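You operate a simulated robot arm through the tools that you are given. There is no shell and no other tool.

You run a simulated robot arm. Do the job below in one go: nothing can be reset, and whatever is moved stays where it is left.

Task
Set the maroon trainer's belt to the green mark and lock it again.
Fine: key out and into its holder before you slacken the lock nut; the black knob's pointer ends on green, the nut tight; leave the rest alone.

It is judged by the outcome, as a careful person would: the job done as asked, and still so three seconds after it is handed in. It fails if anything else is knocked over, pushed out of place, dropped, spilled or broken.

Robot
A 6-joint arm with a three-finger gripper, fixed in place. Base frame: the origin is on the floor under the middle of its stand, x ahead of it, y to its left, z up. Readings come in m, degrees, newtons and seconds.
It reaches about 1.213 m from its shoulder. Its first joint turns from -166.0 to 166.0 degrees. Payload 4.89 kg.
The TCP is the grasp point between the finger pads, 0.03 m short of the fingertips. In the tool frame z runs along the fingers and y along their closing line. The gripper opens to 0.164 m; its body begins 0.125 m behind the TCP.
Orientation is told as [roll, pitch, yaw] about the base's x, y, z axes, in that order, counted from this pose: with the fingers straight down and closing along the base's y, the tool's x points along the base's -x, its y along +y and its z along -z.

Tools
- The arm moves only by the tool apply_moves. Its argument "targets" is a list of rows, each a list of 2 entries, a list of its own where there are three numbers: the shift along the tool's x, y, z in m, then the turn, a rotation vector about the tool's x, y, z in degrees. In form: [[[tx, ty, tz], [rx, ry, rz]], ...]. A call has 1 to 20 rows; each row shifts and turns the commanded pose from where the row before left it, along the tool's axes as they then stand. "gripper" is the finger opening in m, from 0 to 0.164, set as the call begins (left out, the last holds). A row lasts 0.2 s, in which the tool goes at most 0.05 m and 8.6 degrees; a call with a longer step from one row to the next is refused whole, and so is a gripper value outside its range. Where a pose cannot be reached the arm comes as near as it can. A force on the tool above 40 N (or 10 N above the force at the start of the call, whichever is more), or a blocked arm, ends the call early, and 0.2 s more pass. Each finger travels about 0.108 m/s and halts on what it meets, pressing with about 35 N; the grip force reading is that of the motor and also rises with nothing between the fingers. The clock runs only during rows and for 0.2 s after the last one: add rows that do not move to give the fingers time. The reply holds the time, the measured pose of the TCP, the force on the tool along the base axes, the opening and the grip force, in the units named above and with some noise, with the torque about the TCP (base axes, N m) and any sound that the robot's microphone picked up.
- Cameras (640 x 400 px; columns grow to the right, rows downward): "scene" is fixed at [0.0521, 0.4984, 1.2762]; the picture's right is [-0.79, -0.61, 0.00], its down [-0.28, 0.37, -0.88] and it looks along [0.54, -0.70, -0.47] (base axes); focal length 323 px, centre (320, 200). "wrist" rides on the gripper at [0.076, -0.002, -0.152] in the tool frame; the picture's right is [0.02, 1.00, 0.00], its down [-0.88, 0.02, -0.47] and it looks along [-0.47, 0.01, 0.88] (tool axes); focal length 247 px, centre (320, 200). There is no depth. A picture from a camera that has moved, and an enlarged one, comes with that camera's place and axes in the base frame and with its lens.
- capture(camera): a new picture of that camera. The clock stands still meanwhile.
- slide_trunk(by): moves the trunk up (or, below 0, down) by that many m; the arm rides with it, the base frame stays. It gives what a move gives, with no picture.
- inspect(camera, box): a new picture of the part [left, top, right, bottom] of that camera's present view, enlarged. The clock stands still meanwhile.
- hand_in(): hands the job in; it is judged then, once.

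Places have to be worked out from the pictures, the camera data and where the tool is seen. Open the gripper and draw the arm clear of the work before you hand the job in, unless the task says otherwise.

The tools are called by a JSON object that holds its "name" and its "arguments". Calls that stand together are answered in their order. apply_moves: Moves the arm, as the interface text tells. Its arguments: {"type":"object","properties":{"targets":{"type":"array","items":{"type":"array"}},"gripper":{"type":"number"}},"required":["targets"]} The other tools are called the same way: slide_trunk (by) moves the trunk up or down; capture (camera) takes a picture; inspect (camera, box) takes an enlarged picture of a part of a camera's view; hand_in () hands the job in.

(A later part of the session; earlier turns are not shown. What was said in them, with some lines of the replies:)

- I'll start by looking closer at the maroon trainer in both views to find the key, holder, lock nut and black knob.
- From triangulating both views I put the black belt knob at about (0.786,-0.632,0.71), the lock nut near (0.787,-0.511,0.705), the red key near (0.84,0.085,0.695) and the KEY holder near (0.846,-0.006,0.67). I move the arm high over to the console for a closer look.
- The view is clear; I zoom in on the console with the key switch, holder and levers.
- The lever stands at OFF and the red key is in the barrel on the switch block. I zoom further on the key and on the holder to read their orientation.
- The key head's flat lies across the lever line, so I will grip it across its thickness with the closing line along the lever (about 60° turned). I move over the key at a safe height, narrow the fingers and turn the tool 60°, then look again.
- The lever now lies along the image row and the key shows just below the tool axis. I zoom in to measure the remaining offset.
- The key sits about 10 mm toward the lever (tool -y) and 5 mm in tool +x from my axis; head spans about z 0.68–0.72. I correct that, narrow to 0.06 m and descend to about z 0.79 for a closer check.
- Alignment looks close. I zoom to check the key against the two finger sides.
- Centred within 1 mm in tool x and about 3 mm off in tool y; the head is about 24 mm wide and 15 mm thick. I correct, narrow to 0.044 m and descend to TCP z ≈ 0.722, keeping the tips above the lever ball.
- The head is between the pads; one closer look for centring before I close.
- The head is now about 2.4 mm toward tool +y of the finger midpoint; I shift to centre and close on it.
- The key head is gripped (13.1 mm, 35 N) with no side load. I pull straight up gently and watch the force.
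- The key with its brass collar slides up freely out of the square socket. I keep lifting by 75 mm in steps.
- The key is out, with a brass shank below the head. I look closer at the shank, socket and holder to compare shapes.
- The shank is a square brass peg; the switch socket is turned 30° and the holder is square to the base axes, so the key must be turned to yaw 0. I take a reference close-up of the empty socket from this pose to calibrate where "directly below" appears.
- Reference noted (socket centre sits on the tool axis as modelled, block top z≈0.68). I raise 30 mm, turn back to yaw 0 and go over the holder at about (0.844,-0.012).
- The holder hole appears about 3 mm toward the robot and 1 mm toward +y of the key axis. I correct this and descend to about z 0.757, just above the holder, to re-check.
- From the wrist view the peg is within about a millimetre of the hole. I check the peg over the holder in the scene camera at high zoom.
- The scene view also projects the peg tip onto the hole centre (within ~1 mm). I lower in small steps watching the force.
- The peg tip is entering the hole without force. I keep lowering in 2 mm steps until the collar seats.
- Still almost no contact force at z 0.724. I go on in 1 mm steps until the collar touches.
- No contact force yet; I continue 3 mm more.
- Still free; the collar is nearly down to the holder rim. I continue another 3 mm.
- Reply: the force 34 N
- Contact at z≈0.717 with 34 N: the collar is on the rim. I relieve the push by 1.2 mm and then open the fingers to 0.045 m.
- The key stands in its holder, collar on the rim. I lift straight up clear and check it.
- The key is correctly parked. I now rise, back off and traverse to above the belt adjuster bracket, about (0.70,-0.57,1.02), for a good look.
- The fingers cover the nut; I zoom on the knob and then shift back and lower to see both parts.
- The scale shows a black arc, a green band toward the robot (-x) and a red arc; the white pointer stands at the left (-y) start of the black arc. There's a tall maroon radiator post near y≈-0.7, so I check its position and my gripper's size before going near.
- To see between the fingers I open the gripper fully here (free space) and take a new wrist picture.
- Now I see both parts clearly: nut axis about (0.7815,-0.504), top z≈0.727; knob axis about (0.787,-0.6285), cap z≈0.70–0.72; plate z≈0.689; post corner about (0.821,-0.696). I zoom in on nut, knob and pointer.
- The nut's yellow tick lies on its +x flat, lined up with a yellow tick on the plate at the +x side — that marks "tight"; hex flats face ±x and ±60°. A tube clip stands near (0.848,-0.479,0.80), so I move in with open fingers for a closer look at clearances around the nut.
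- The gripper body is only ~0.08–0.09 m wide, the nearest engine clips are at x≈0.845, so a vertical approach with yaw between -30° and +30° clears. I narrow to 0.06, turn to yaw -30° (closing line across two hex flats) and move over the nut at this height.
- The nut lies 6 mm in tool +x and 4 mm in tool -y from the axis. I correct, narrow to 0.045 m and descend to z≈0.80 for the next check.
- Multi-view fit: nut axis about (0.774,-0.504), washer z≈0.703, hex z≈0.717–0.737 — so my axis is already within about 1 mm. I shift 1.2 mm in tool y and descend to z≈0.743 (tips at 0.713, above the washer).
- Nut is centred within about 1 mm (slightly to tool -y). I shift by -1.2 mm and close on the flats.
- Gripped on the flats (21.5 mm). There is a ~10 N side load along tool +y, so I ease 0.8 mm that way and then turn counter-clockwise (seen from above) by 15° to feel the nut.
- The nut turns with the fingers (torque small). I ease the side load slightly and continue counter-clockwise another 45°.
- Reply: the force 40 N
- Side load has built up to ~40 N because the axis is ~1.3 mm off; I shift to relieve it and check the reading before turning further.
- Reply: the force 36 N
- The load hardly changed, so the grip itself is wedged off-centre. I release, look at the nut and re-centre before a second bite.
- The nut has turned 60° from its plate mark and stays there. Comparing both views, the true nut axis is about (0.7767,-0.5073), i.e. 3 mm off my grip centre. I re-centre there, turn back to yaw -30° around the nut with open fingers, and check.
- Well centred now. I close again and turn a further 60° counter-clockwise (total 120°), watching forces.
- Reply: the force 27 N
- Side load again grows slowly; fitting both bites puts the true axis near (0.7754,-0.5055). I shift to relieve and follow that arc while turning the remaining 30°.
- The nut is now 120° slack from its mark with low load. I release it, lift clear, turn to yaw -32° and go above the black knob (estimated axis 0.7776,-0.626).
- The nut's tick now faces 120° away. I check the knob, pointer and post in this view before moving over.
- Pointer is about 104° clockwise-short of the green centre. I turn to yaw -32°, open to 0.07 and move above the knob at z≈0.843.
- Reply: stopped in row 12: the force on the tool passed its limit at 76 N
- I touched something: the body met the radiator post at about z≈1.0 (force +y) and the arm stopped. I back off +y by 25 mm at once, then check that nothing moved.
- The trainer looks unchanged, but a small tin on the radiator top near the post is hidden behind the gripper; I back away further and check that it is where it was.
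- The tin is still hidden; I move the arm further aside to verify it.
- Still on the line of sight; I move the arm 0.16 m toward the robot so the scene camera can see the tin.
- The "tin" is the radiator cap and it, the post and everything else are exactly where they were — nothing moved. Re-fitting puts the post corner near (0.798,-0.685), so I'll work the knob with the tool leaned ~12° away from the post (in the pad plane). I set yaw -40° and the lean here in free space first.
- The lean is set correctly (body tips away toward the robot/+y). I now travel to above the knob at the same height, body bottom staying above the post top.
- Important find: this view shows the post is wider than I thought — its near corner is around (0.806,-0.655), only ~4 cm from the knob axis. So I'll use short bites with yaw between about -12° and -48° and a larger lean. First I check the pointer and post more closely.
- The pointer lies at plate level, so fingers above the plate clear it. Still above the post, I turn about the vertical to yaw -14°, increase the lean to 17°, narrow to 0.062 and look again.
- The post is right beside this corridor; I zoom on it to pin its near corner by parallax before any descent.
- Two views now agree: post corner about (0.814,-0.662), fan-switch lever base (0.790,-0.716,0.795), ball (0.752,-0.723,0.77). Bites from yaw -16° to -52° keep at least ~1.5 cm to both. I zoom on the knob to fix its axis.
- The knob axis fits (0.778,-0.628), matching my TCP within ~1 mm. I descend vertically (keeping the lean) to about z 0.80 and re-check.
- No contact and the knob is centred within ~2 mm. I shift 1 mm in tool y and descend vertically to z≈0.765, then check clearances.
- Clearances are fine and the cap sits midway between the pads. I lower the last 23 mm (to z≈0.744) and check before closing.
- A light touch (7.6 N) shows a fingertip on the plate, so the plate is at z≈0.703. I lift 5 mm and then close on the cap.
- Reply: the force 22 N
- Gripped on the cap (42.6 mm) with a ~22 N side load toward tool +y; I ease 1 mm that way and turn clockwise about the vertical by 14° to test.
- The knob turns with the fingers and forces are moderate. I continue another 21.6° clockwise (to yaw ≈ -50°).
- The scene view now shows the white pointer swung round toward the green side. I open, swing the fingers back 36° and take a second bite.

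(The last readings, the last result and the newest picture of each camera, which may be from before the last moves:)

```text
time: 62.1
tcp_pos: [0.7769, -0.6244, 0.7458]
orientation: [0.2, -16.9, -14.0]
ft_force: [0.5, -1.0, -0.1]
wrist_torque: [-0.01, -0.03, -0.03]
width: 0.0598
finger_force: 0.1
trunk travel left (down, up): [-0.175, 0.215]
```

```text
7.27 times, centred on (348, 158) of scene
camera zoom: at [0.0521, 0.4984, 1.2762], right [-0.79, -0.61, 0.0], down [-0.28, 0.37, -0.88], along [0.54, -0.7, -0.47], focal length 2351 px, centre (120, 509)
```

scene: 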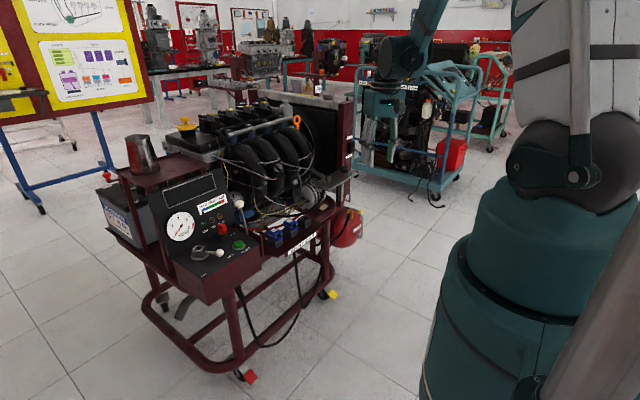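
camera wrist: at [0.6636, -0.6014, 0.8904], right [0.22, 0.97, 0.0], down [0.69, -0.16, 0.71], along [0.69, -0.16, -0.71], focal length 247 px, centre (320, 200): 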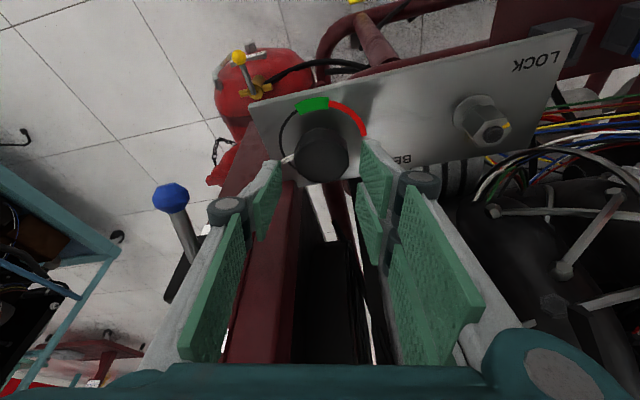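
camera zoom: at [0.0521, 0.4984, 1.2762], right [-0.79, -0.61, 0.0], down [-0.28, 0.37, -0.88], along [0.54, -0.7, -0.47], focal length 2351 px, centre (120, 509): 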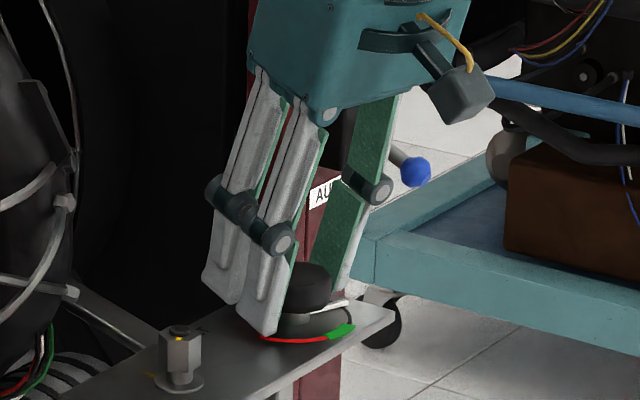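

The pointer stayed put after release and moved 36° toward green. I close for the second bite and turn another 36° clockwise.

{"name": "apply_moves", "arguments": {"targets": [[[0, -0.0005, 0], [0, 0, 0]], [[0, 0, 0], [0, 0, 0]], [[0, 0, 0], [0, 0, 0]], [[0, 0, 0], [0, 0, 0]]], "gripper": 0.0}}

{"name": "apply_moves", "arguments": {"targets": [[[0, 0.0003, 0], [2.105, 0, 6.885]], [[0, 0.0003, 0], [2.105, 0, 6.885]], [[0, 0, 0], [2.105, 0, 6.885]], [[0, 0, 0], [2.105, 0, 6.885]], [[0, 0, 0], [2.105, 0, 6.885]]]}}

{"name": "inspect", "arguments": {"camera": "wrist", "box": [230, 100, 390, 240]}}

```text
time: 63.1
tcp_pos: [0.778, -0.6256, 0.7465]
orientation: [0.3, -16.9, -14.1]
ft_force: [7.3, 0.9, -1.8]
wrist_torque: [0.02, -0.39, -0.01]
width: 0.0429
finger_force: 45.4
trunk travel left (down, up): [-0.175, 0.215]
```

```text
time: 64.3
tcp_pos: [0.7764, -0.6273, 0.7458]
orientation: [0.0, -16.8, -50.2]
ft_force: [6.9, -27.6, 4.7]
wrist_torque: [-0.75, -0.09, -0.01]
width: 0.0424
finger_force: 44.7
trunk travel left (down, up): [-0.175, 0.215]
```

```text
2.86 times, centred on (310, 170) of wrist
camera zoom: at [0.7012, -0.5392, 0.8706], right [0.75, 0.66, -0.01], down [0.47, -0.53, 0.71], along [0.46, -0.54, -0.71], focal length 706 px, centre (349, 286)
```

zoom: 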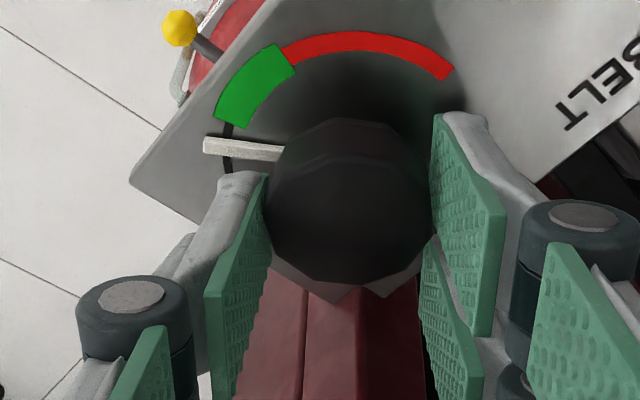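

The pointer is now about 10° short of the green edge; the green centre needs roughly 33° more. I open, swing back and take the third bite.

{"name": "apply_moves", "arguments": {"targets": [[[0, 0, 0], [0, 0, 0]], [[0, 0, 0], [0, 0, 0]], [[0, -0.0003, 0], [-2.105, 0, -6.885]], [[0, -0.0003, 0], [-2.105, 0, -6.885]], [[0, 0, 0], [-2.105, 0, -6.885]], [[0, 0, 0], [-2.105, 0, -6.885]], [[0, 0, 0], [-2.105, 0, -6.885]], [[0, 0, 0], [0, 0, 0]]], "gripper": 0.06}}

{"name": "inspect", "arguments": {"camera": "wrist", "box": [230, 100, 390, 240]}}

{"name": "apply_moves", "arguments": {"targets": [[[0, 0, 0], [0, 0, 0]], [[0, 0, 0], [0, 0, 0]], [[0, 0, 0], [0, 0, 0]]], "gripper": 0.0}}

```text
time: 66.1
tcp_pos: [0.7782, -0.6257, 0.7458]
orientation: [0.1, -16.9, -14.0]
ft_force: [0.0, -0.1, 0.7]
wrist_torque: [0.02, 0.02, -0.01]
width: 0.0598
finger_force: 0.1
trunk travel left (down, up): [-0.175, 0.215]
```

```text
2.86 times, centred on (310, 170) of wrist
camera zoom: at [0.6639, -0.6005, 0.871], right [0.22, 0.98, 0.0], down [0.69, -0.15, 0.71], along [0.69, -0.16, -0.71], focal length 706 px, centre (349, 286)
```

zoom: 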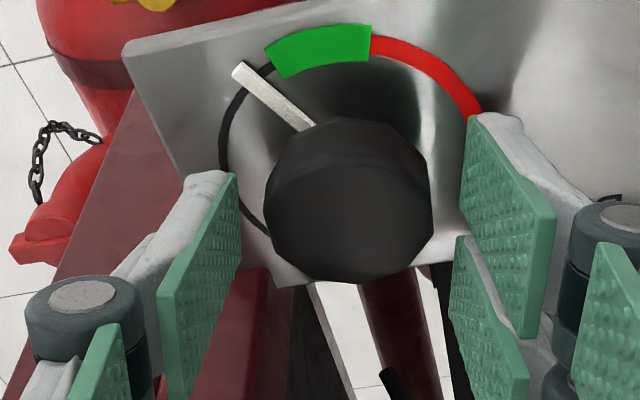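

```text
time: 66.9
tcp_pos: [0.7778, -0.6276, 0.7466]
orientation: [0.2, -16.9, -14.1]
ft_force: [1.3, 0.5, 1.4]
wrist_torque: [0.02, -0.02, 0.01]
width: 0.0426
finger_force: 45.0
trunk travel left (down, up): [-0.175, 0.215]
```

Well centred this time (no side load). I turn 33° clockwise to bring the pointer to the green centre.

{"name": "apply_moves", "arguments": {"targets": [[[0, 0, 0], [1.93, 0, 6.312]], [[0, 0, 0], [1.93, 0, 6.312]], [[0, 0, 0], [1.93, 0, 6.312]], [[0, 0, 0], [1.93, 0, 6.312]], [[0, 0, 0], [1.93, 0, 6.312]]]}}

{"name": "inspect", "arguments": {"camera": "wrist", "box": [230, 100, 390, 240]}}

{"name": "inspect", "arguments": {"camera": "scene", "box": [325, 150, 370, 190]}}

```text
time: 68.1
tcp_pos: [0.7765, -0.6275, 0.7462]
orientation: [0.1, -16.7, -47.2]
ft_force: [1.0, -12.5, 7.1]
wrist_torque: [-0.74, -0.12, 0.01]
width: 0.0425
finger_force: 44.9
trunk travel left (down, up): [-0.175, 0.215]
```

```text
2.86 times, centred on (310, 170) of wrist
camera zoom: at [0.6966, -0.5432, 0.8711], right [0.72, 0.69, -0.01], down [0.49, -0.51, 0.71], along [0.49, -0.51, -0.71], focal length 706 px, centre (349, 286)
```

zoom: 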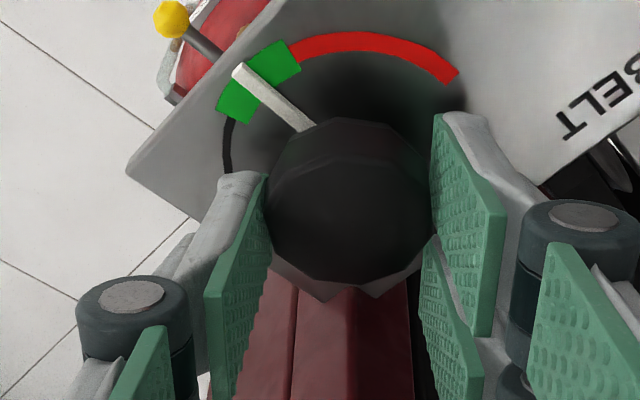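

```text
10.00 times, centred on (348, 170) of scene
camera zoom: at [0.0521, 0.4984, 1.2762], right [-0.79, -0.61, 0.0], down [-0.28, 0.37, -0.88], along [0.54, -0.7, -0.47], focal length 3233 px, centre (45, 500)
```

zoom: 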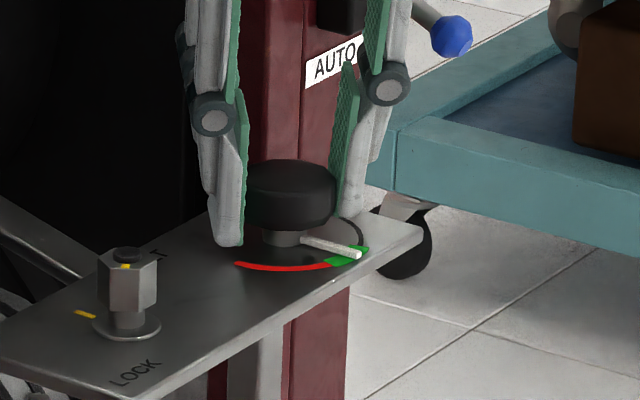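

The pointer lies across the middle of the green band. I open the fingers and check it stays, then lift straight up.

{"name": "apply_moves", "arguments": {"targets": [[[0, 0, 0], [0, 0, 0]], [[0, 0, 0], [0, 0, 0]]], "gripper": 0.06}}

{"name": "apply_moves", "arguments": {"targets": [[[-0.00585, 0, -0.01913], [0, 0, 0]], [[-0.00877, 0, -0.02869], [0, 0, 0]], [[-0.00877, 0, -0.02869], [0, 0, 0]], [[0, 0, 0], [0, 0, 0]]]}}

{"name": "inspect", "arguments": {"camera": "wrist", "box": [250, 60, 390, 190]}}

{"name": "inspect", "arguments": {"camera": "scene", "box": [325, 150, 370, 190]}}

```text
time: 68.7
tcp_pos: [0.7772, -0.6254, 0.7455]
orientation: [0.1, -16.7, -47.0]
ft_force: [0.2, 0.1, 0.0]
wrist_torque: [0.0, 0.02, -0.03]
width: 0.0602
finger_force: 0.0
trunk travel left (down, up): [-0.175, 0.215]
```

```text
time: 69.7
tcp_pos: [0.7769, -0.6252, 0.8253]
orientation: [0.0, -16.8, -47.1]
ft_force: [-0.4, 0.3, 0.2]
wrist_torque: [-0.02, -0.04, 0.02]
width: 0.0602
finger_force: 0.0
trunk travel left (down, up): [-0.175, 0.215]
```

```text
3.08 times, centred on (320, 125) of wrist
camera zoom: at [0.697, -0.5412, 0.9503], right [0.72, 0.7, -0.01], down [0.49, -0.5, 0.71], along [0.49, -0.51, -0.71], focal length 760 px, centre (320, 431)
```

zoom: 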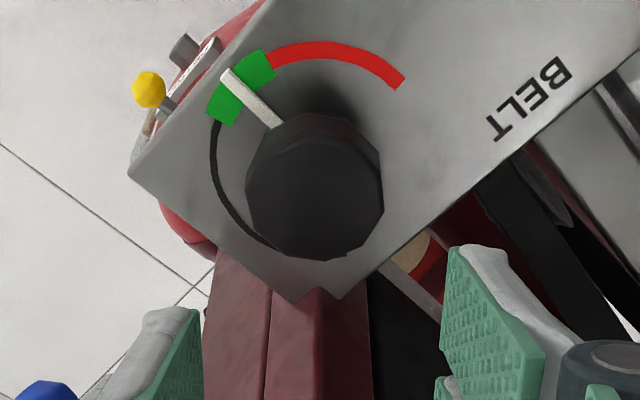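

```text
10.00 times, centred on (348, 170) of scene
camera zoom: at [0.0521, 0.4984, 1.2762], right [-0.79, -0.61, 0.0], down [-0.28, 0.37, -0.88], along [0.54, -0.7, -0.47], focal length 3233 px, centre (45, 500)
```

zoom: 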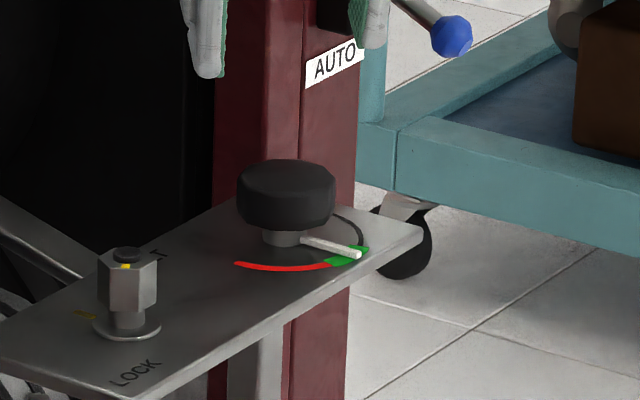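

The pointer stays in the middle of green. Now I move over to the nut, take out the lean, and turn to yaw +30° for the tightening bites.

{"name": "apply_moves", "arguments": {"targets": [[[-0.00877, 0, -0.02869], [0, 0, 0]], [[0.0283, 0.0269, -0.0085], [0, 0, 0]], [[0.0283, 0.0269, -0.0085], [0, 0, 0]], [[0.0283, 0.0269, -0.0085], [0, 0, 0]], [[0, 0, 0], [0, 8.4, 0]], [[0, 0, 0], [0, 8.4, 0]], [[0, 0, 0], [0, 0, -8.556]], [[0, 0, 0], [0, 0, -8.556]], [[0, 0, 0], [0, 0, -8.556]], [[0, 0, 0], [0, 0, -8.556]], [[0, 0, 0], [0, 0, -8.556]], [[0, 0, 0], [0, 0, -8.556]], [[0, 0, 0], [0, 0, -8.556]], [[0, 0, 0], [0, 0, -8.556]], [[0, 0, 0], [0, 0, -8.556]], [[0, 0, 0], [0, 0, 0]]], "gripper": 0.045}}

{"name": "capture", "arguments": {"camera": "wrist"}}

{"name": "inspect", "arguments": {"camera": "wrist", "box": [270, 100, 370, 180]}}

```text
time: 73.1
tcp_pos: [0.776, -0.5076, 0.8562]
orientation: [0.1, -0.1, 30.1]
ft_force: [0.4, -0.6, 0.3]
wrist_torque: [0.02, -0.01, -0.04]
width: 0.0449
finger_force: 0.0
trunk travel left (down, up): [-0.175, 0.215]
```

```text
taken
camera wrist: at [0.7112, -0.5473, 1.0092], right [-0.52, 0.85, 0.0], down [0.75, 0.46, 0.47], along [0.4, 0.25, -0.88], focal length 247 px, centre (320, 200)
```

wrist: 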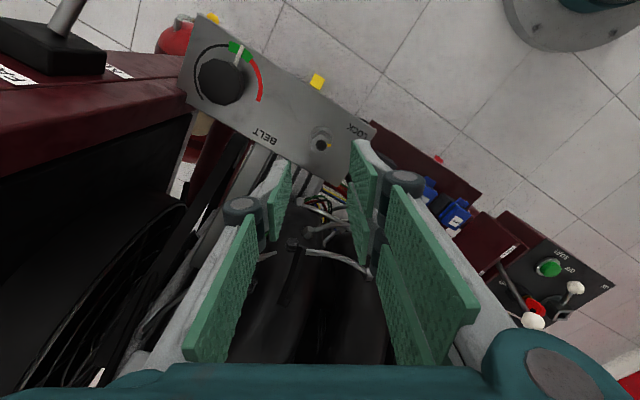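

```text
5.00 times, centred on (320, 140) of wrist
camera zoom: at [0.7112, -0.5473, 1.0092], right [-0.52, 0.85, 0.0], down [0.75, 0.46, 0.47], along [0.4, 0.25, -0.88], focal length 1235 px, centre (320, 500)
```

zoom: 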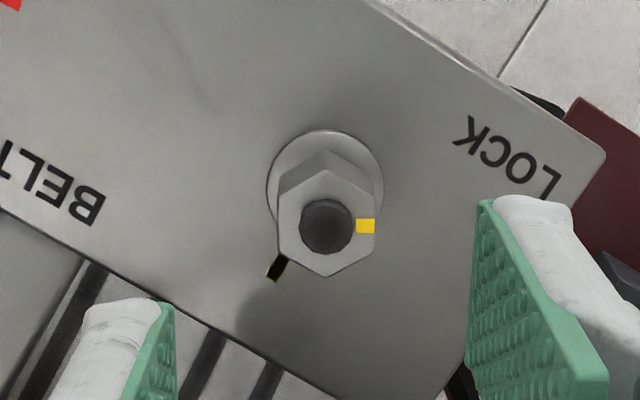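

The nut is still at its slack position with flats lined up to the pads. I correct by (-1.3, +2.2) mm and descend to z≈0.744 around it.

{"name": "apply_moves", "arguments": {"targets": [[[-0.0013, 0.0022, 0], [0, 0, 0]], [[0, 0, 0.04], [0, 0, 0]], [[0, 0, 0.04], [0, 0, 0]], [[0, 0, 0.032], [0, 0, 0]], [[0, 0, 0], [0, 0, 0]]]}}

{"name": "inspect", "arguments": {"camera": "wrist", "box": [270, 120, 370, 220]}}

```text
time: 74.3
tcp_pos: [0.7761, -0.5058, 0.7453]
orientation: [-0.1, -0.2, 30.0]
ft_force: [1.2, 0.1, -0.5]
wrist_torque: [-0.01, 0.04, 0.03]
width: 0.0448
finger_force: 0.0
trunk travel left (down, up): [-0.175, 0.215]
```

```text
4.00 times, centred on (320, 170) of wrist
camera zoom: at [0.7121, -0.5464, 0.8984], right [-0.52, 0.86, 0.0], down [0.75, 0.46, 0.47], along [0.41, 0.25, -0.88], focal length 988 px, centre (320, 320)
```

zoom: 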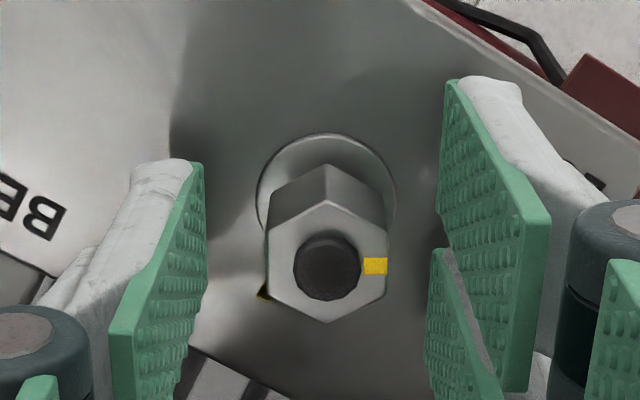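

Nearly centred; I shift (+1.0, +1.2) mm, close on the flats and start turning clockwise (tightening), 30° first.

{"name": "apply_moves", "arguments": {"targets": [[[0.001, 0.0012, 0], [0, 0, 0]], [[0, 0, 0], [0, 0, 0]]]}}

{"name": "apply_moves", "arguments": {"targets": [[[0, 0, 0], [0, 0, 0]], [[0, 0, 0], [0, 0, 0]], [[0, 0, 0], [0, 0, 0]]], "gripper": 0.0}}

{"name": "apply_moves", "arguments": {"targets": [[[0, 0, 0], [0, 0, 7.5]], [[0, 0, 0], [0, 0, 7.5]], [[0, 0, 0], [0, 0, 7.5]], [[0, 0, 0], [0, 0, 7.5]]]}}

```text
time: 74.9
tcp_pos: [0.7755, -0.5051, 0.745]
orientation: [0.0, 0.0, 30.0]
ft_force: [0.5, 0.0, 0.6]
wrist_torque: [0.03, 0.01, 0.01]
width: 0.0447
finger_force: 0.1
trunk travel left (down, up): [-0.175, 0.215]
```

```text
time: 75.7
tcp_pos: [0.7748, -0.5051, 0.7446]
orientation: [0.0, 0.0, 30.0]
ft_force: [5.9, -9.1, 1.2]
wrist_torque: [-0.37, -0.17, -0.01]
width: 0.0212
finger_force: 45.2
trunk travel left (down, up): [-0.175, 0.215]
```

```text
time: 76.6
tcp_pos: [0.7752, -0.5056, 0.7445]
orientation: [-0.1, -0.1, 3.6]
ft_force: [1.6, -4.6, -0.4]
wrist_torque: [-0.34, -0.09, 0.01]
width: 0.0211
finger_force: 44.8
trunk travel left (down, up): [-0.175, 0.215]
stopped in row 4: the force on the tool passed its limit at 41 N (the readings are from after the stop); the commanded pose is now the measured one
```

The call stopped on a 41 N spike at yaw 3.6°, though the load is low again now. I look at the nut before continuing.

{"name": "inspect", "arguments": {"camera": "wrist", "box": [270, 120, 370, 220]}}

{"name": "inspect", "arguments": {"camera": "scene", "box": [310, 130, 370, 190]}}

```text
4.00 times, centred on (320, 170) of wrist
camera zoom: at [0.6995, -0.5126, 0.8978], right [-0.08, 1.0, 0.0], down [0.88, 0.07, 0.47], along [0.47, 0.04, -0.88], focal length 988 px, centre (320, 320)
```

zoom: 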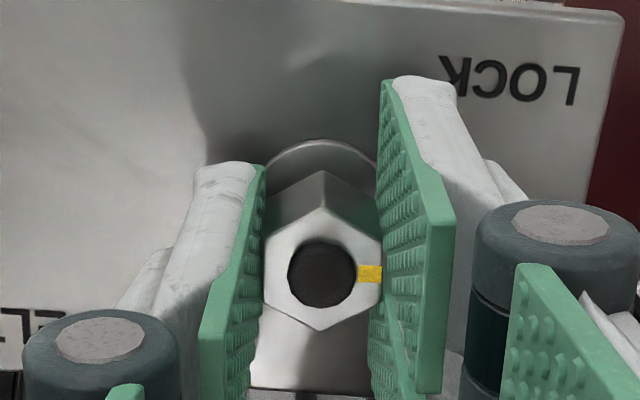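

```text
6.67 times, centred on (340, 160) of scene
camera zoom: at [0.0521, 0.4984, 1.2762], right [-0.79, -0.61, 0.0], down [-0.28, 0.37, -0.88], along [0.54, -0.7, -0.47], focal length 2155 px, centre (187, 467)
```

zoom: 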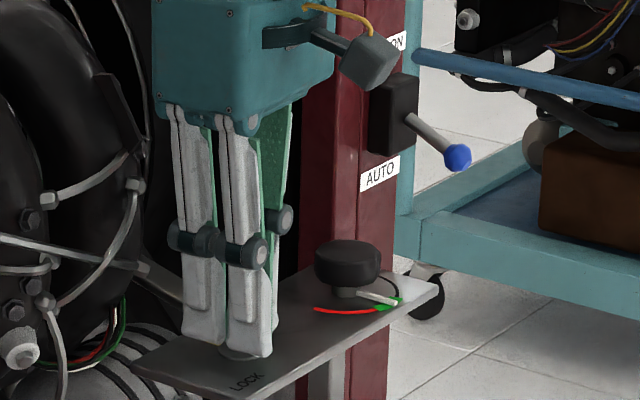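

The nut has turned along with the fingers (about 26°). I continue clockwise in smaller 4° steps.

{"name": "apply_moves", "arguments": {"targets": [[[0, 0, 0], [0, 0, 4]], [[0, 0, 0], [0, 0, 4]], [[0, 0, 0], [0, 0, 4]], [[0, 0, 0], [0, 0, 4]]]}}

```text
time: 77.6
tcp_pos: [0.7739, -0.5044, 0.7451]
orientation: [0.0, -0.1, -12.5]
ft_force: [6.8, -8.5, -5.0]
wrist_torque: [-0.33, -0.34, -0.02]
width: 0.0211
finger_force: 44.5
trunk travel left (down, up): [-0.175, 0.215]
```

Forces are low; I continue the rest of this bite to yaw -30°.

{"name": "apply_moves", "arguments": {"targets": [[[0, 0, 0], [0, 0, 4.4]], [[0, 0, 0], [0, 0, 4.4]], [[0, 0, 0], [0, 0, 4.4]], [[0, 0, 0], [0, 0, 4.3]]]}}

{"name": "inspect", "arguments": {"camera": "wrist", "box": [270, 120, 370, 220]}}

```text
time: 78.6
tcp_pos: [0.7753, -0.5048, 0.746]
orientation: [0.0, -0.1, -29.9]
ft_force: [1.1, -14.9, -5.1]
wrist_torque: [0.11, 0.96, 0.04]
width: 0.0213
finger_force: 45.0
trunk travel left (down, up): [-0.175, 0.215]
```

```text
4.00 times, centred on (320, 170) of wrist
camera zoom: at [0.7086, -0.4696, 0.8978], right [0.48, 0.88, 0.0], down [0.77, -0.42, 0.47], along [0.42, -0.23, -0.88], focal length 988 px, centre (320, 320)
```

zoom: 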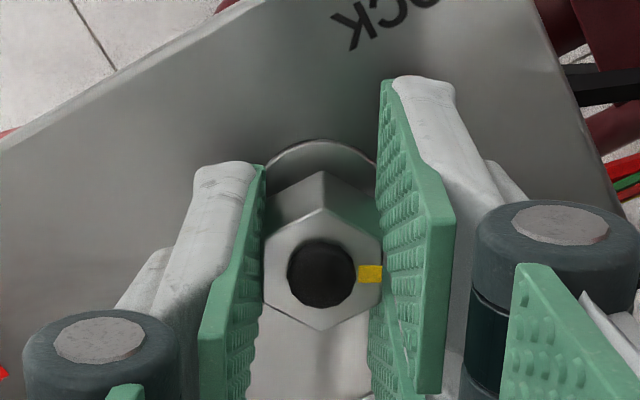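

Half-way (60° left). I open, swing back to yaw +30° and take the final bite.

{"name": "apply_moves", "arguments": {"targets": [[[0, 0, 0], [0, 0, 0]], [[0, 0, 0], [0, 0, 0]], [[0, 0, 0], [0, 0, -7.5]], [[0, 0, 0], [0, 0, -7.5]], [[0, 0, 0], [0, 0, -7.5]], [[0, 0, 0], [0, 0, -7.5]], [[0, 0, 0], [0, 0, -7.5]], [[0, 0, 0], [0, 0, -7.5]], [[0, 0, 0], [0, 0, -7.5]], [[0, 0, 0], [0, 0, -7.5]], [[0, 0, 0], [0, 0, 0]]], "gripper": 0.045}}

{"name": "inspect", "arguments": {"camera": "wrist", "box": [270, 120, 370, 220]}}

```text
time: 81.0
tcp_pos: [0.7745, -0.5061, 0.744]
orientation: [-0.1, 0.0, 30.3]
ft_force: [-0.4, -0.2, -0.3]
wrist_torque: [0.03, 0.01, 0.01]
width: 0.045
finger_force: 0.1
trunk travel left (down, up): [-0.175, 0.215]
```

```text
4.00 times, centred on (320, 170) of wrist
camera zoom: at [0.7103, -0.5459, 0.8976], right [-0.52, 0.85, 0.0], down [0.75, 0.46, 0.47], along [0.41, 0.25, -0.88], focal length 988 px, centre (320, 320)
```

zoom: 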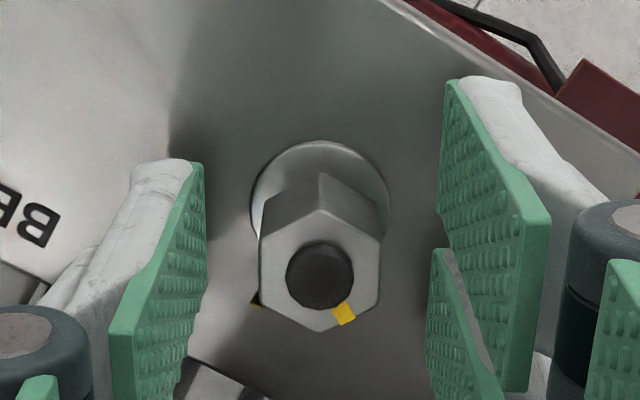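

Nut is centred exactly where I want it. I close and turn clockwise 30°, then check.

{"name": "apply_moves", "arguments": {"targets": [[[0, 0, 0], [0, 0, 0]], [[0, 0, 0], [0, 0, 0]], [[0, 0, 0], [0, 0, 0]]], "gripper": 0.0}}

{"name": "apply_moves", "arguments": {"targets": [[[0, 0, 0], [0, 0, 5]], [[0, 0, 0], [0, 0, 5]], [[0, 0, 0], [0, 0, 5]], [[0, 0, 0], [0, 0, 5]], [[0, 0, 0], [0, 0, 5]], [[0, 0, 0], [0, 0, 5]]]}}

```text
time: 81.8
tcp_pos: [0.7745, -0.5067, 0.7441]
orientation: [-0.2, -0.2, 30.1]
ft_force: [3.9, -5.1, 2.0]
wrist_torque: [-0.22, -0.1, 0.03]
width: 0.021
finger_force: 44.5
trunk travel left (down, up): [-0.175, 0.215]
```

```text
time: 83.2
tcp_pos: [0.7748, -0.5054, 0.7436]
orientation: [0.0, 0.1, 0.0]
ft_force: [-9.7, -11.7, -14.6]
wrist_torque: [-0.29, 0.04, -0.03]
width: 0.021
finger_force: 45.2
trunk travel left (down, up): [-0.175, 0.215]
```

Moderate loads only. I continue clockwise the remaining 30° in small steps, watching for the nut to come up tight.

{"name": "apply_moves", "arguments": {"targets": [[[0, 0, 0], [0, 0, 4]], [[0, 0, 0], [0, 0, 4]], [[0, 0, 0], [0, 0, 4]], [[0, 0, 0], [0, 0, 4]], [[0, 0, 0], [0, 0, 4]], [[0, 0, 0], [0, 0, 4]]]}}

{"name": "inspect", "arguments": {"camera": "wrist", "box": [270, 120, 370, 220]}}

```text
time: 84.6
tcp_pos: [0.7737, -0.5051, 0.7451]
orientation: [0.0, -0.1, -24.0]
ft_force: [-21.4, -11.2, -20.2]
wrist_torque: [-0.48, 0.11, -0.01]
width: 0.0208
finger_force: 44.7
trunk travel left (down, up): [-0.175, 0.215]
```

```text
4.00 times, centred on (320, 170) of wrist
camera zoom: at [0.705, -0.4768, 0.8976], right [0.39, 0.92, 0.0], down [0.81, -0.34, 0.47], along [0.44, -0.18, -0.88], focal length 988 px, centre (320, 320)
```

zoom: 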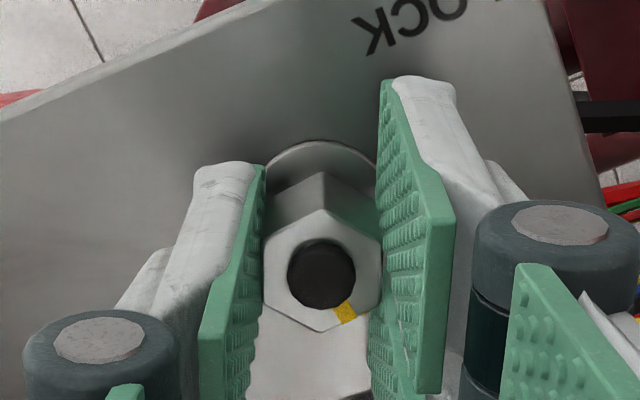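

The downward pull shows the nut running down its thread. I follow it (ease ~1 mm along the load) and finish the last degrees to the mark.

{"name": "apply_moves", "arguments": {"targets": [[[0.0007, -0.0007, 0.001], [0, 0, 0]], [[0, 0, 0], [0, 0, 3]], [[0, 0, 0], [0, 0, 3]]]}}

{"name": "inspect", "arguments": {"camera": "wrist", "box": [270, 120, 370, 220]}}

```text
time: 85.4
tcp_pos: [0.7739, -0.5052, 0.7452]
orientation: [0.0, -0.1, -29.9]
ft_force: [1.2, -8.9, -0.5]
wrist_torque: [0.03, 0.11, -0.03]
width: 0.0209
finger_force: 44.9
trunk travel left (down, up): [-0.175, 0.215]
```

```text
4.00 times, centred on (320, 170) of wrist
camera zoom: at [0.7082, -0.4697, 0.8975], right [0.48, 0.88, 0.0], down [0.77, -0.42, 0.48], along [0.42, -0.23, -0.88], focal length 988 px, centre (320, 320)
```

zoom: 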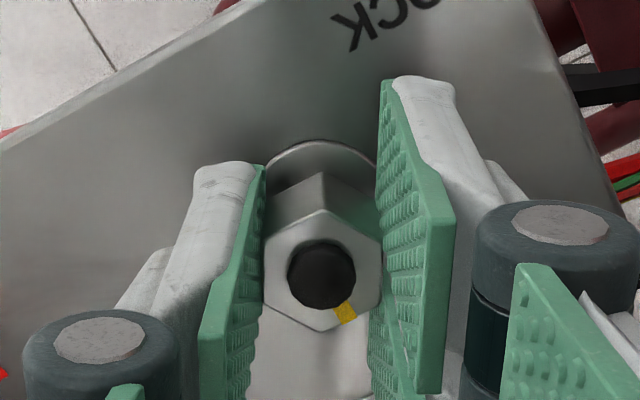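

The nut's tick is back at its original position relative to the plate. I try a few more degrees clockwise to feel whether it is hard up.

{"name": "apply_moves", "arguments": {"targets": [[[0, 0, 0], [0, 0, 2]], [[0, 0, 0], [0, 0, 2]]]}}

{"name": "inspect", "arguments": {"camera": "wrist", "box": [270, 120, 370, 220]}}

```text
time: 86.0
tcp_pos: [0.7737, -0.505, 0.7456]
orientation: [0.1, -0.1, -33.9]
ft_force: [10.1, -4.9, 2.8]
wrist_torque: [-0.04, -0.15, 0.5]
width: 0.0213
finger_force: 44.6
trunk travel left (down, up): [-0.175, 0.215]
```

```text
4.00 times, centred on (320, 170) of wrist
camera zoom: at [0.7106, -0.465, 0.8975], right [0.54, 0.84, 0.0], down [0.74, -0.47, 0.47], along [0.4, -0.26, -0.88], focal length 988 px, centre (320, 320)
```

zoom: 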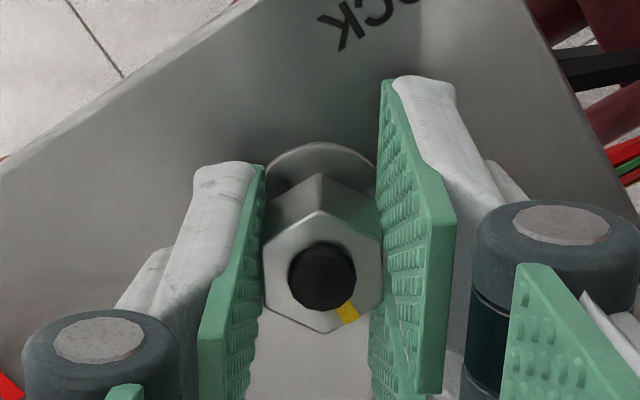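

Torque rises to 0.5 N·m against me, so the nut is hard up and tight. I release right here, lift clear and inspect.

{"name": "apply_moves", "arguments": {"targets": [[[0, 0, 0], [0, 0, 0]], [[0, 0, 0], [0, 0, 0]], [[0, 0, -0.03], [0, 0, 0]], [[0, 0, -0.04], [0, 0, 0]], [[0, 0, -0.04], [0, 0, 0]], [[0, 0, 0], [0, 0, 0]]], "gripper": 0.045}}

{"name": "inspect", "arguments": {"camera": "wrist", "box": [200, 80, 400, 210]}}

{"name": "inspect", "arguments": {"camera": "scene", "box": [320, 150, 365, 190]}}

```text
time: 87.4
tcp_pos: [0.772, -0.5061, 0.8553]
orientation: [-0.1, -0.1, -33.9]
ft_force: [1.3, -0.1, -1.0]
wrist_torque: [0.01, -0.01, 0.0]
width: 0.045
finger_force: 0.1
trunk travel left (down, up): [-0.175, 0.215]
```

```text
3.08 times, centred on (300, 145) of wrist
camera zoom: at [0.71, -0.466, 1.0075], right [0.54, 0.84, 0.0], down [0.74, -0.47, 0.47], along [0.4, -0.26, -0.88], focal length 760 px, centre (382, 369)
```

zoom: 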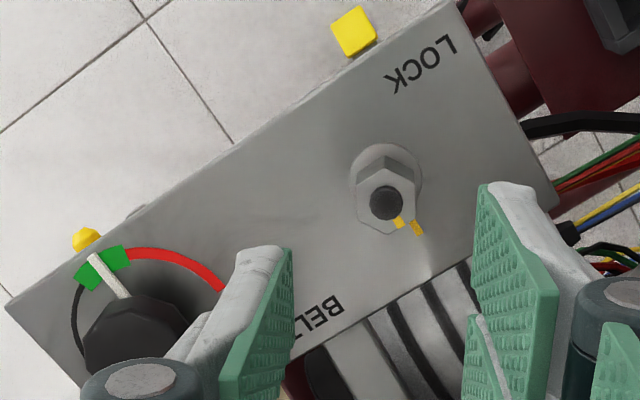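

```text
10.00 times, centred on (342, 170) of scene
camera zoom: at [0.0521, 0.4984, 1.2762], right [-0.79, -0.61, 0.0], down [-0.28, 0.37, -0.88], along [0.54, -0.7, -0.47], focal length 3233 px, centre (95, 500)
```

zoom: 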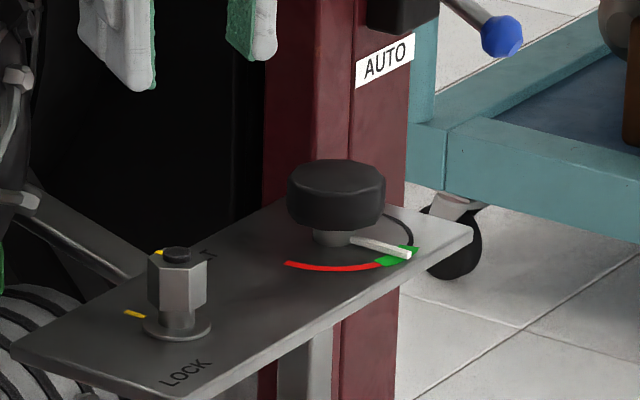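

Nut tick and plate tick are aligned again, and the pointer is on green. I retreat up and back to the earlier overview pose to verify everything from a steeper angle.

{"name": "apply_moves", "arguments": {"targets": [[[0, 0, -0.045], [0, 0, 0]], [[0, 0, -0.045], [0, 0, 0]], [[0.0372, -0.025, 0], [0, 0, 0]], [[0.0372, -0.025, 0], [0, 0, 0]], [[0.0372, -0.025, 0], [0, 0, 0]], [[0, 0, 0], [0, 0, -8.5]], [[0, 0, 0], [0, 0, -8.5]], [[0, 0, 0], [0, 0, -8.5]], [[0, 0, 0], [0, 0, -8.5]], [[0.035, -0.02, 0], [0, 0, 0]], [[0, 0, 0], [0, 0, 0]]], "gripper": 0.164}}

{"name": "capture", "arguments": {"camera": "wrist"}}

{"name": "capture", "arguments": {"camera": "scene"}}

```text
time: 89.8
tcp_pos: [0.604, -0.5242, 0.9435]
orientation: [0.0, -0.1, 0.2]
ft_force: [0.3, 0.1, 0.6]
wrist_torque: [-0.12, 0.08, 0.03]
width: 0.1639
finger_force: 0.0
trunk travel left (down, up): [-0.175, 0.215]
```

```text
taken
camera wrist: at [0.5279, -0.5277, 1.0959], right [-0.02, 1.0, 0.0], down [0.88, 0.02, 0.47], along [0.47, 0.01, -0.88], focal length 247 px, centre (320, 200)
```

wrist: 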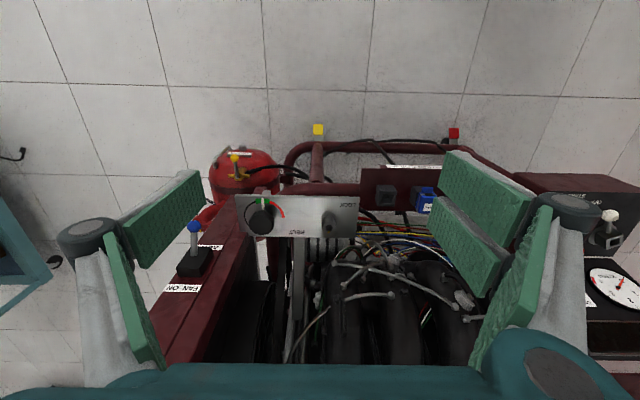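

```text
taken
```

scene: 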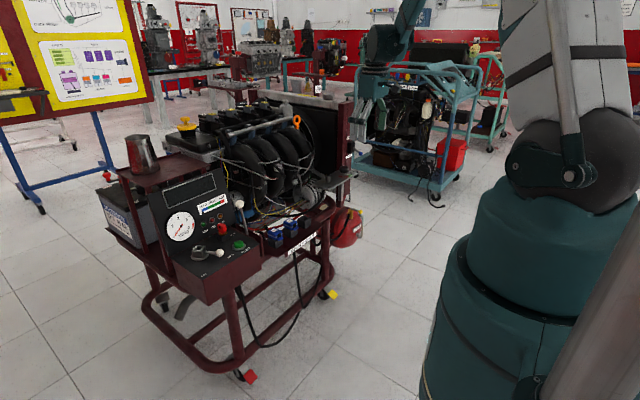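

I zoom on the belt scale, the nut, and the key and console for a last check.

{"name": "inspect", "arguments": {"camera": "wrist", "box": [230, 185, 290, 240]}}

{"name": "inspect", "arguments": {"camera": "wrist", "box": [310, 190, 360, 240]}}

{"name": "inspect", "arguments": {"camera": "scene", "box": [140, 160, 280, 290]}}

{"name": "inspect", "arguments": {"camera": "scene", "box": [240, 90, 370, 270]}}

```text
7.27 times, centred on (260, 212) of wrist
camera zoom: at [0.5279, -0.5277, 1.0959], right [-0.02, 1.0, 0.0], down [0.88, 0.02, 0.47], along [0.47, 0.01, -0.88], focal length 1796 px, centre (756, 109)
```

zoom: 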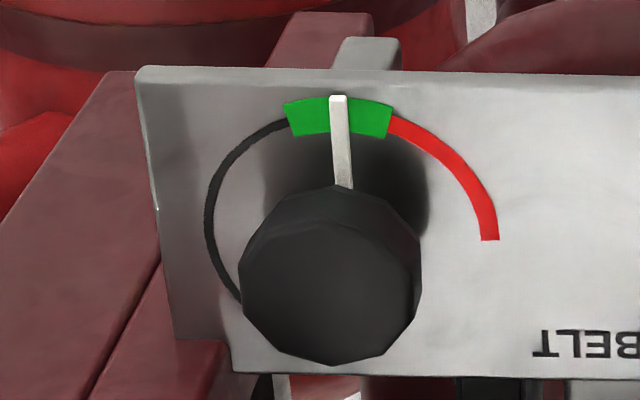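

```text
8.00 times, centred on (335, 215) of wrist
camera zoom: at [0.5279, -0.5277, 1.0959], right [-0.02, 1.0, 0.0], down [0.88, 0.02, 0.47], along [0.47, 0.01, -0.88], focal length 1976 px, centre (200, 80)
```

zoom: 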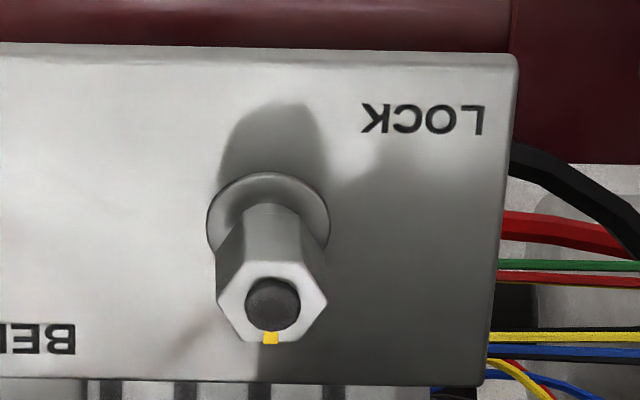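

```text
3.08 times, centred on (210, 225) of scene
camera zoom: at [0.0521, 0.4984, 1.2762], right [-0.79, -0.61, 0.0], down [-0.28, 0.37, -0.88], along [0.54, -0.7, -0.47], focal length 995 px, centre (658, 123)
```

zoom: 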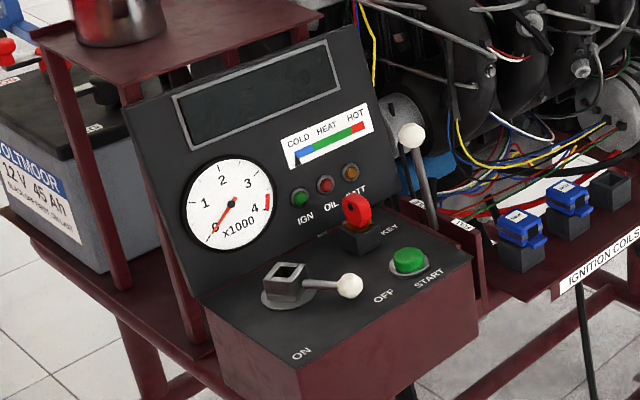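

```text
2.22 times, centred on (305, 180) of scene
camera zoom: at [0.0521, 0.4984, 1.2762], right [-0.79, -0.61, 0.0], down [-0.28, 0.37, -0.88], along [0.54, -0.7, -0.47], focal length 718 px, centre (353, 244)
```

zoom: 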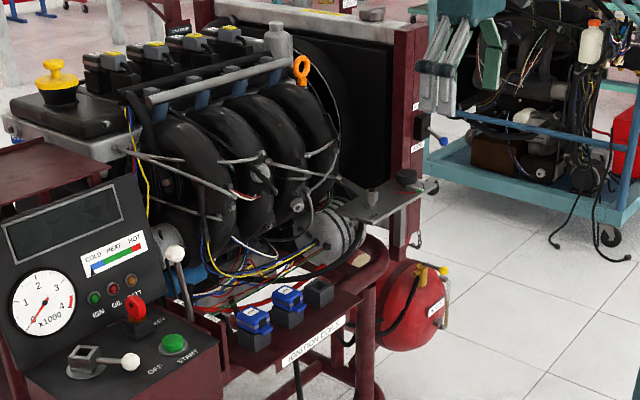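

Pointer is centred on green, nut tick back on its mark, key upright in its holder, and nothing else has changed. I draw the arm back to its starting area with the gripper open.

{"name": "apply_moves", "arguments": {"targets": [[[0.0363, 0.0212, -0.0128], [0, 0, 0]], [[0.0363, 0.0212, -0.0128], [0, 0, 0]], [[0.0363, 0.0212, -0.0128], [0, 0, 0]], [[0.0363, 0.0212, -0.0128], [0, 0, 0]], [[0.0363, 0.0212, -0.0128], [0, 0, 0]], [[0.0363, 0.0212, -0.0128], [0, 0, 0]], [[0, 0, 0], [0, 0, 0]], [[0, 0, 0], [0, 0, 0]], [[0, 0, 0], [0, 0, 0]], [[0, 0, 0], [0, 0, 0]], [[0, 0, 0], [0, 0, 0]]]}}

{"name": "inspect", "arguments": {"camera": "wrist", "box": [150, 230, 330, 370]}}

{"name": "capture", "arguments": {"camera": "scene"}}

```text
time: 92.2
tcp_pos: [0.3849, -0.3999, 1.0217]
orientation: [0.0, -0.1, 0.1]
ft_force: [0.2, 0.8, -1.0]
wrist_torque: [0.05, 0.01, 0.0]
width: 0.164
finger_force: 0.0
trunk travel left (down, up): [-0.175, 0.215]
```

```text
2.86 times, centred on (240, 300) of wrist
camera zoom: at [0.3096, -0.4023, 1.1744], right [-0.02, 1.0, 0.0], down [0.88, 0.02, 0.47], along [0.47, 0.01, -0.88], focal length 706 px, centre (549, -86)
```

zoom: 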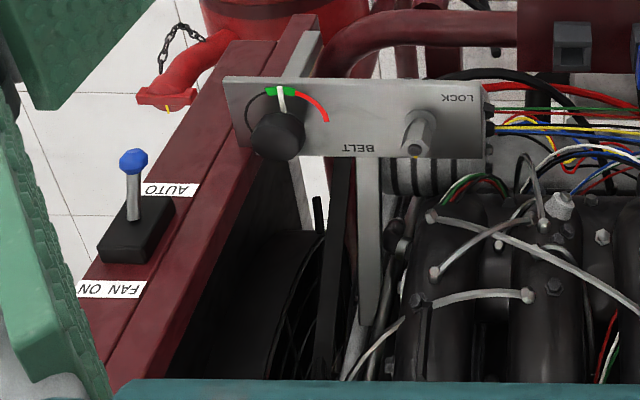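

```text
taken
```

scene: 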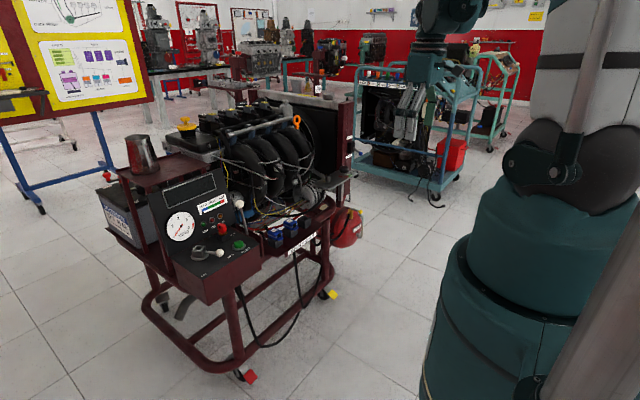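

Back at the start pose with the gripper open, the pointer still sits on green, the nut is tight, and the key is in its holder. Everything else is where it was, so I hand the job in.

{"name": "hand_in", "arguments": {}}

```text
The job is handed in.
```

The belt is set to the green mark and the nut is locked again. I handed it in with the gripper open and the arm back at its starting spot.

- **Key:** it came out of the switch and is standing in the KEY holder. I put it there before touching the nut.
- **Lock nut:** slackened by 120°, then turned back until it pushed back against the gripper (about 0.5 N·m). Its yellow tick lines up with the one on the plate again.
- **Black knob:** the pointer sits in the middle of the green band and hadn't moved after I pulled the arm back.

**Contacts along the way:**
- On the first approach to the knob, the gripper body hit the radiator post; the arm stopped itself at 76 N. I backed off straight away. The post and radiator cap look exactly where they were in the pictures.
- A fingertip also lightly touched the knob plate, at about 8 N.

The switch and throttle levers, the fan switch and the rest of the trainer look unchanged.
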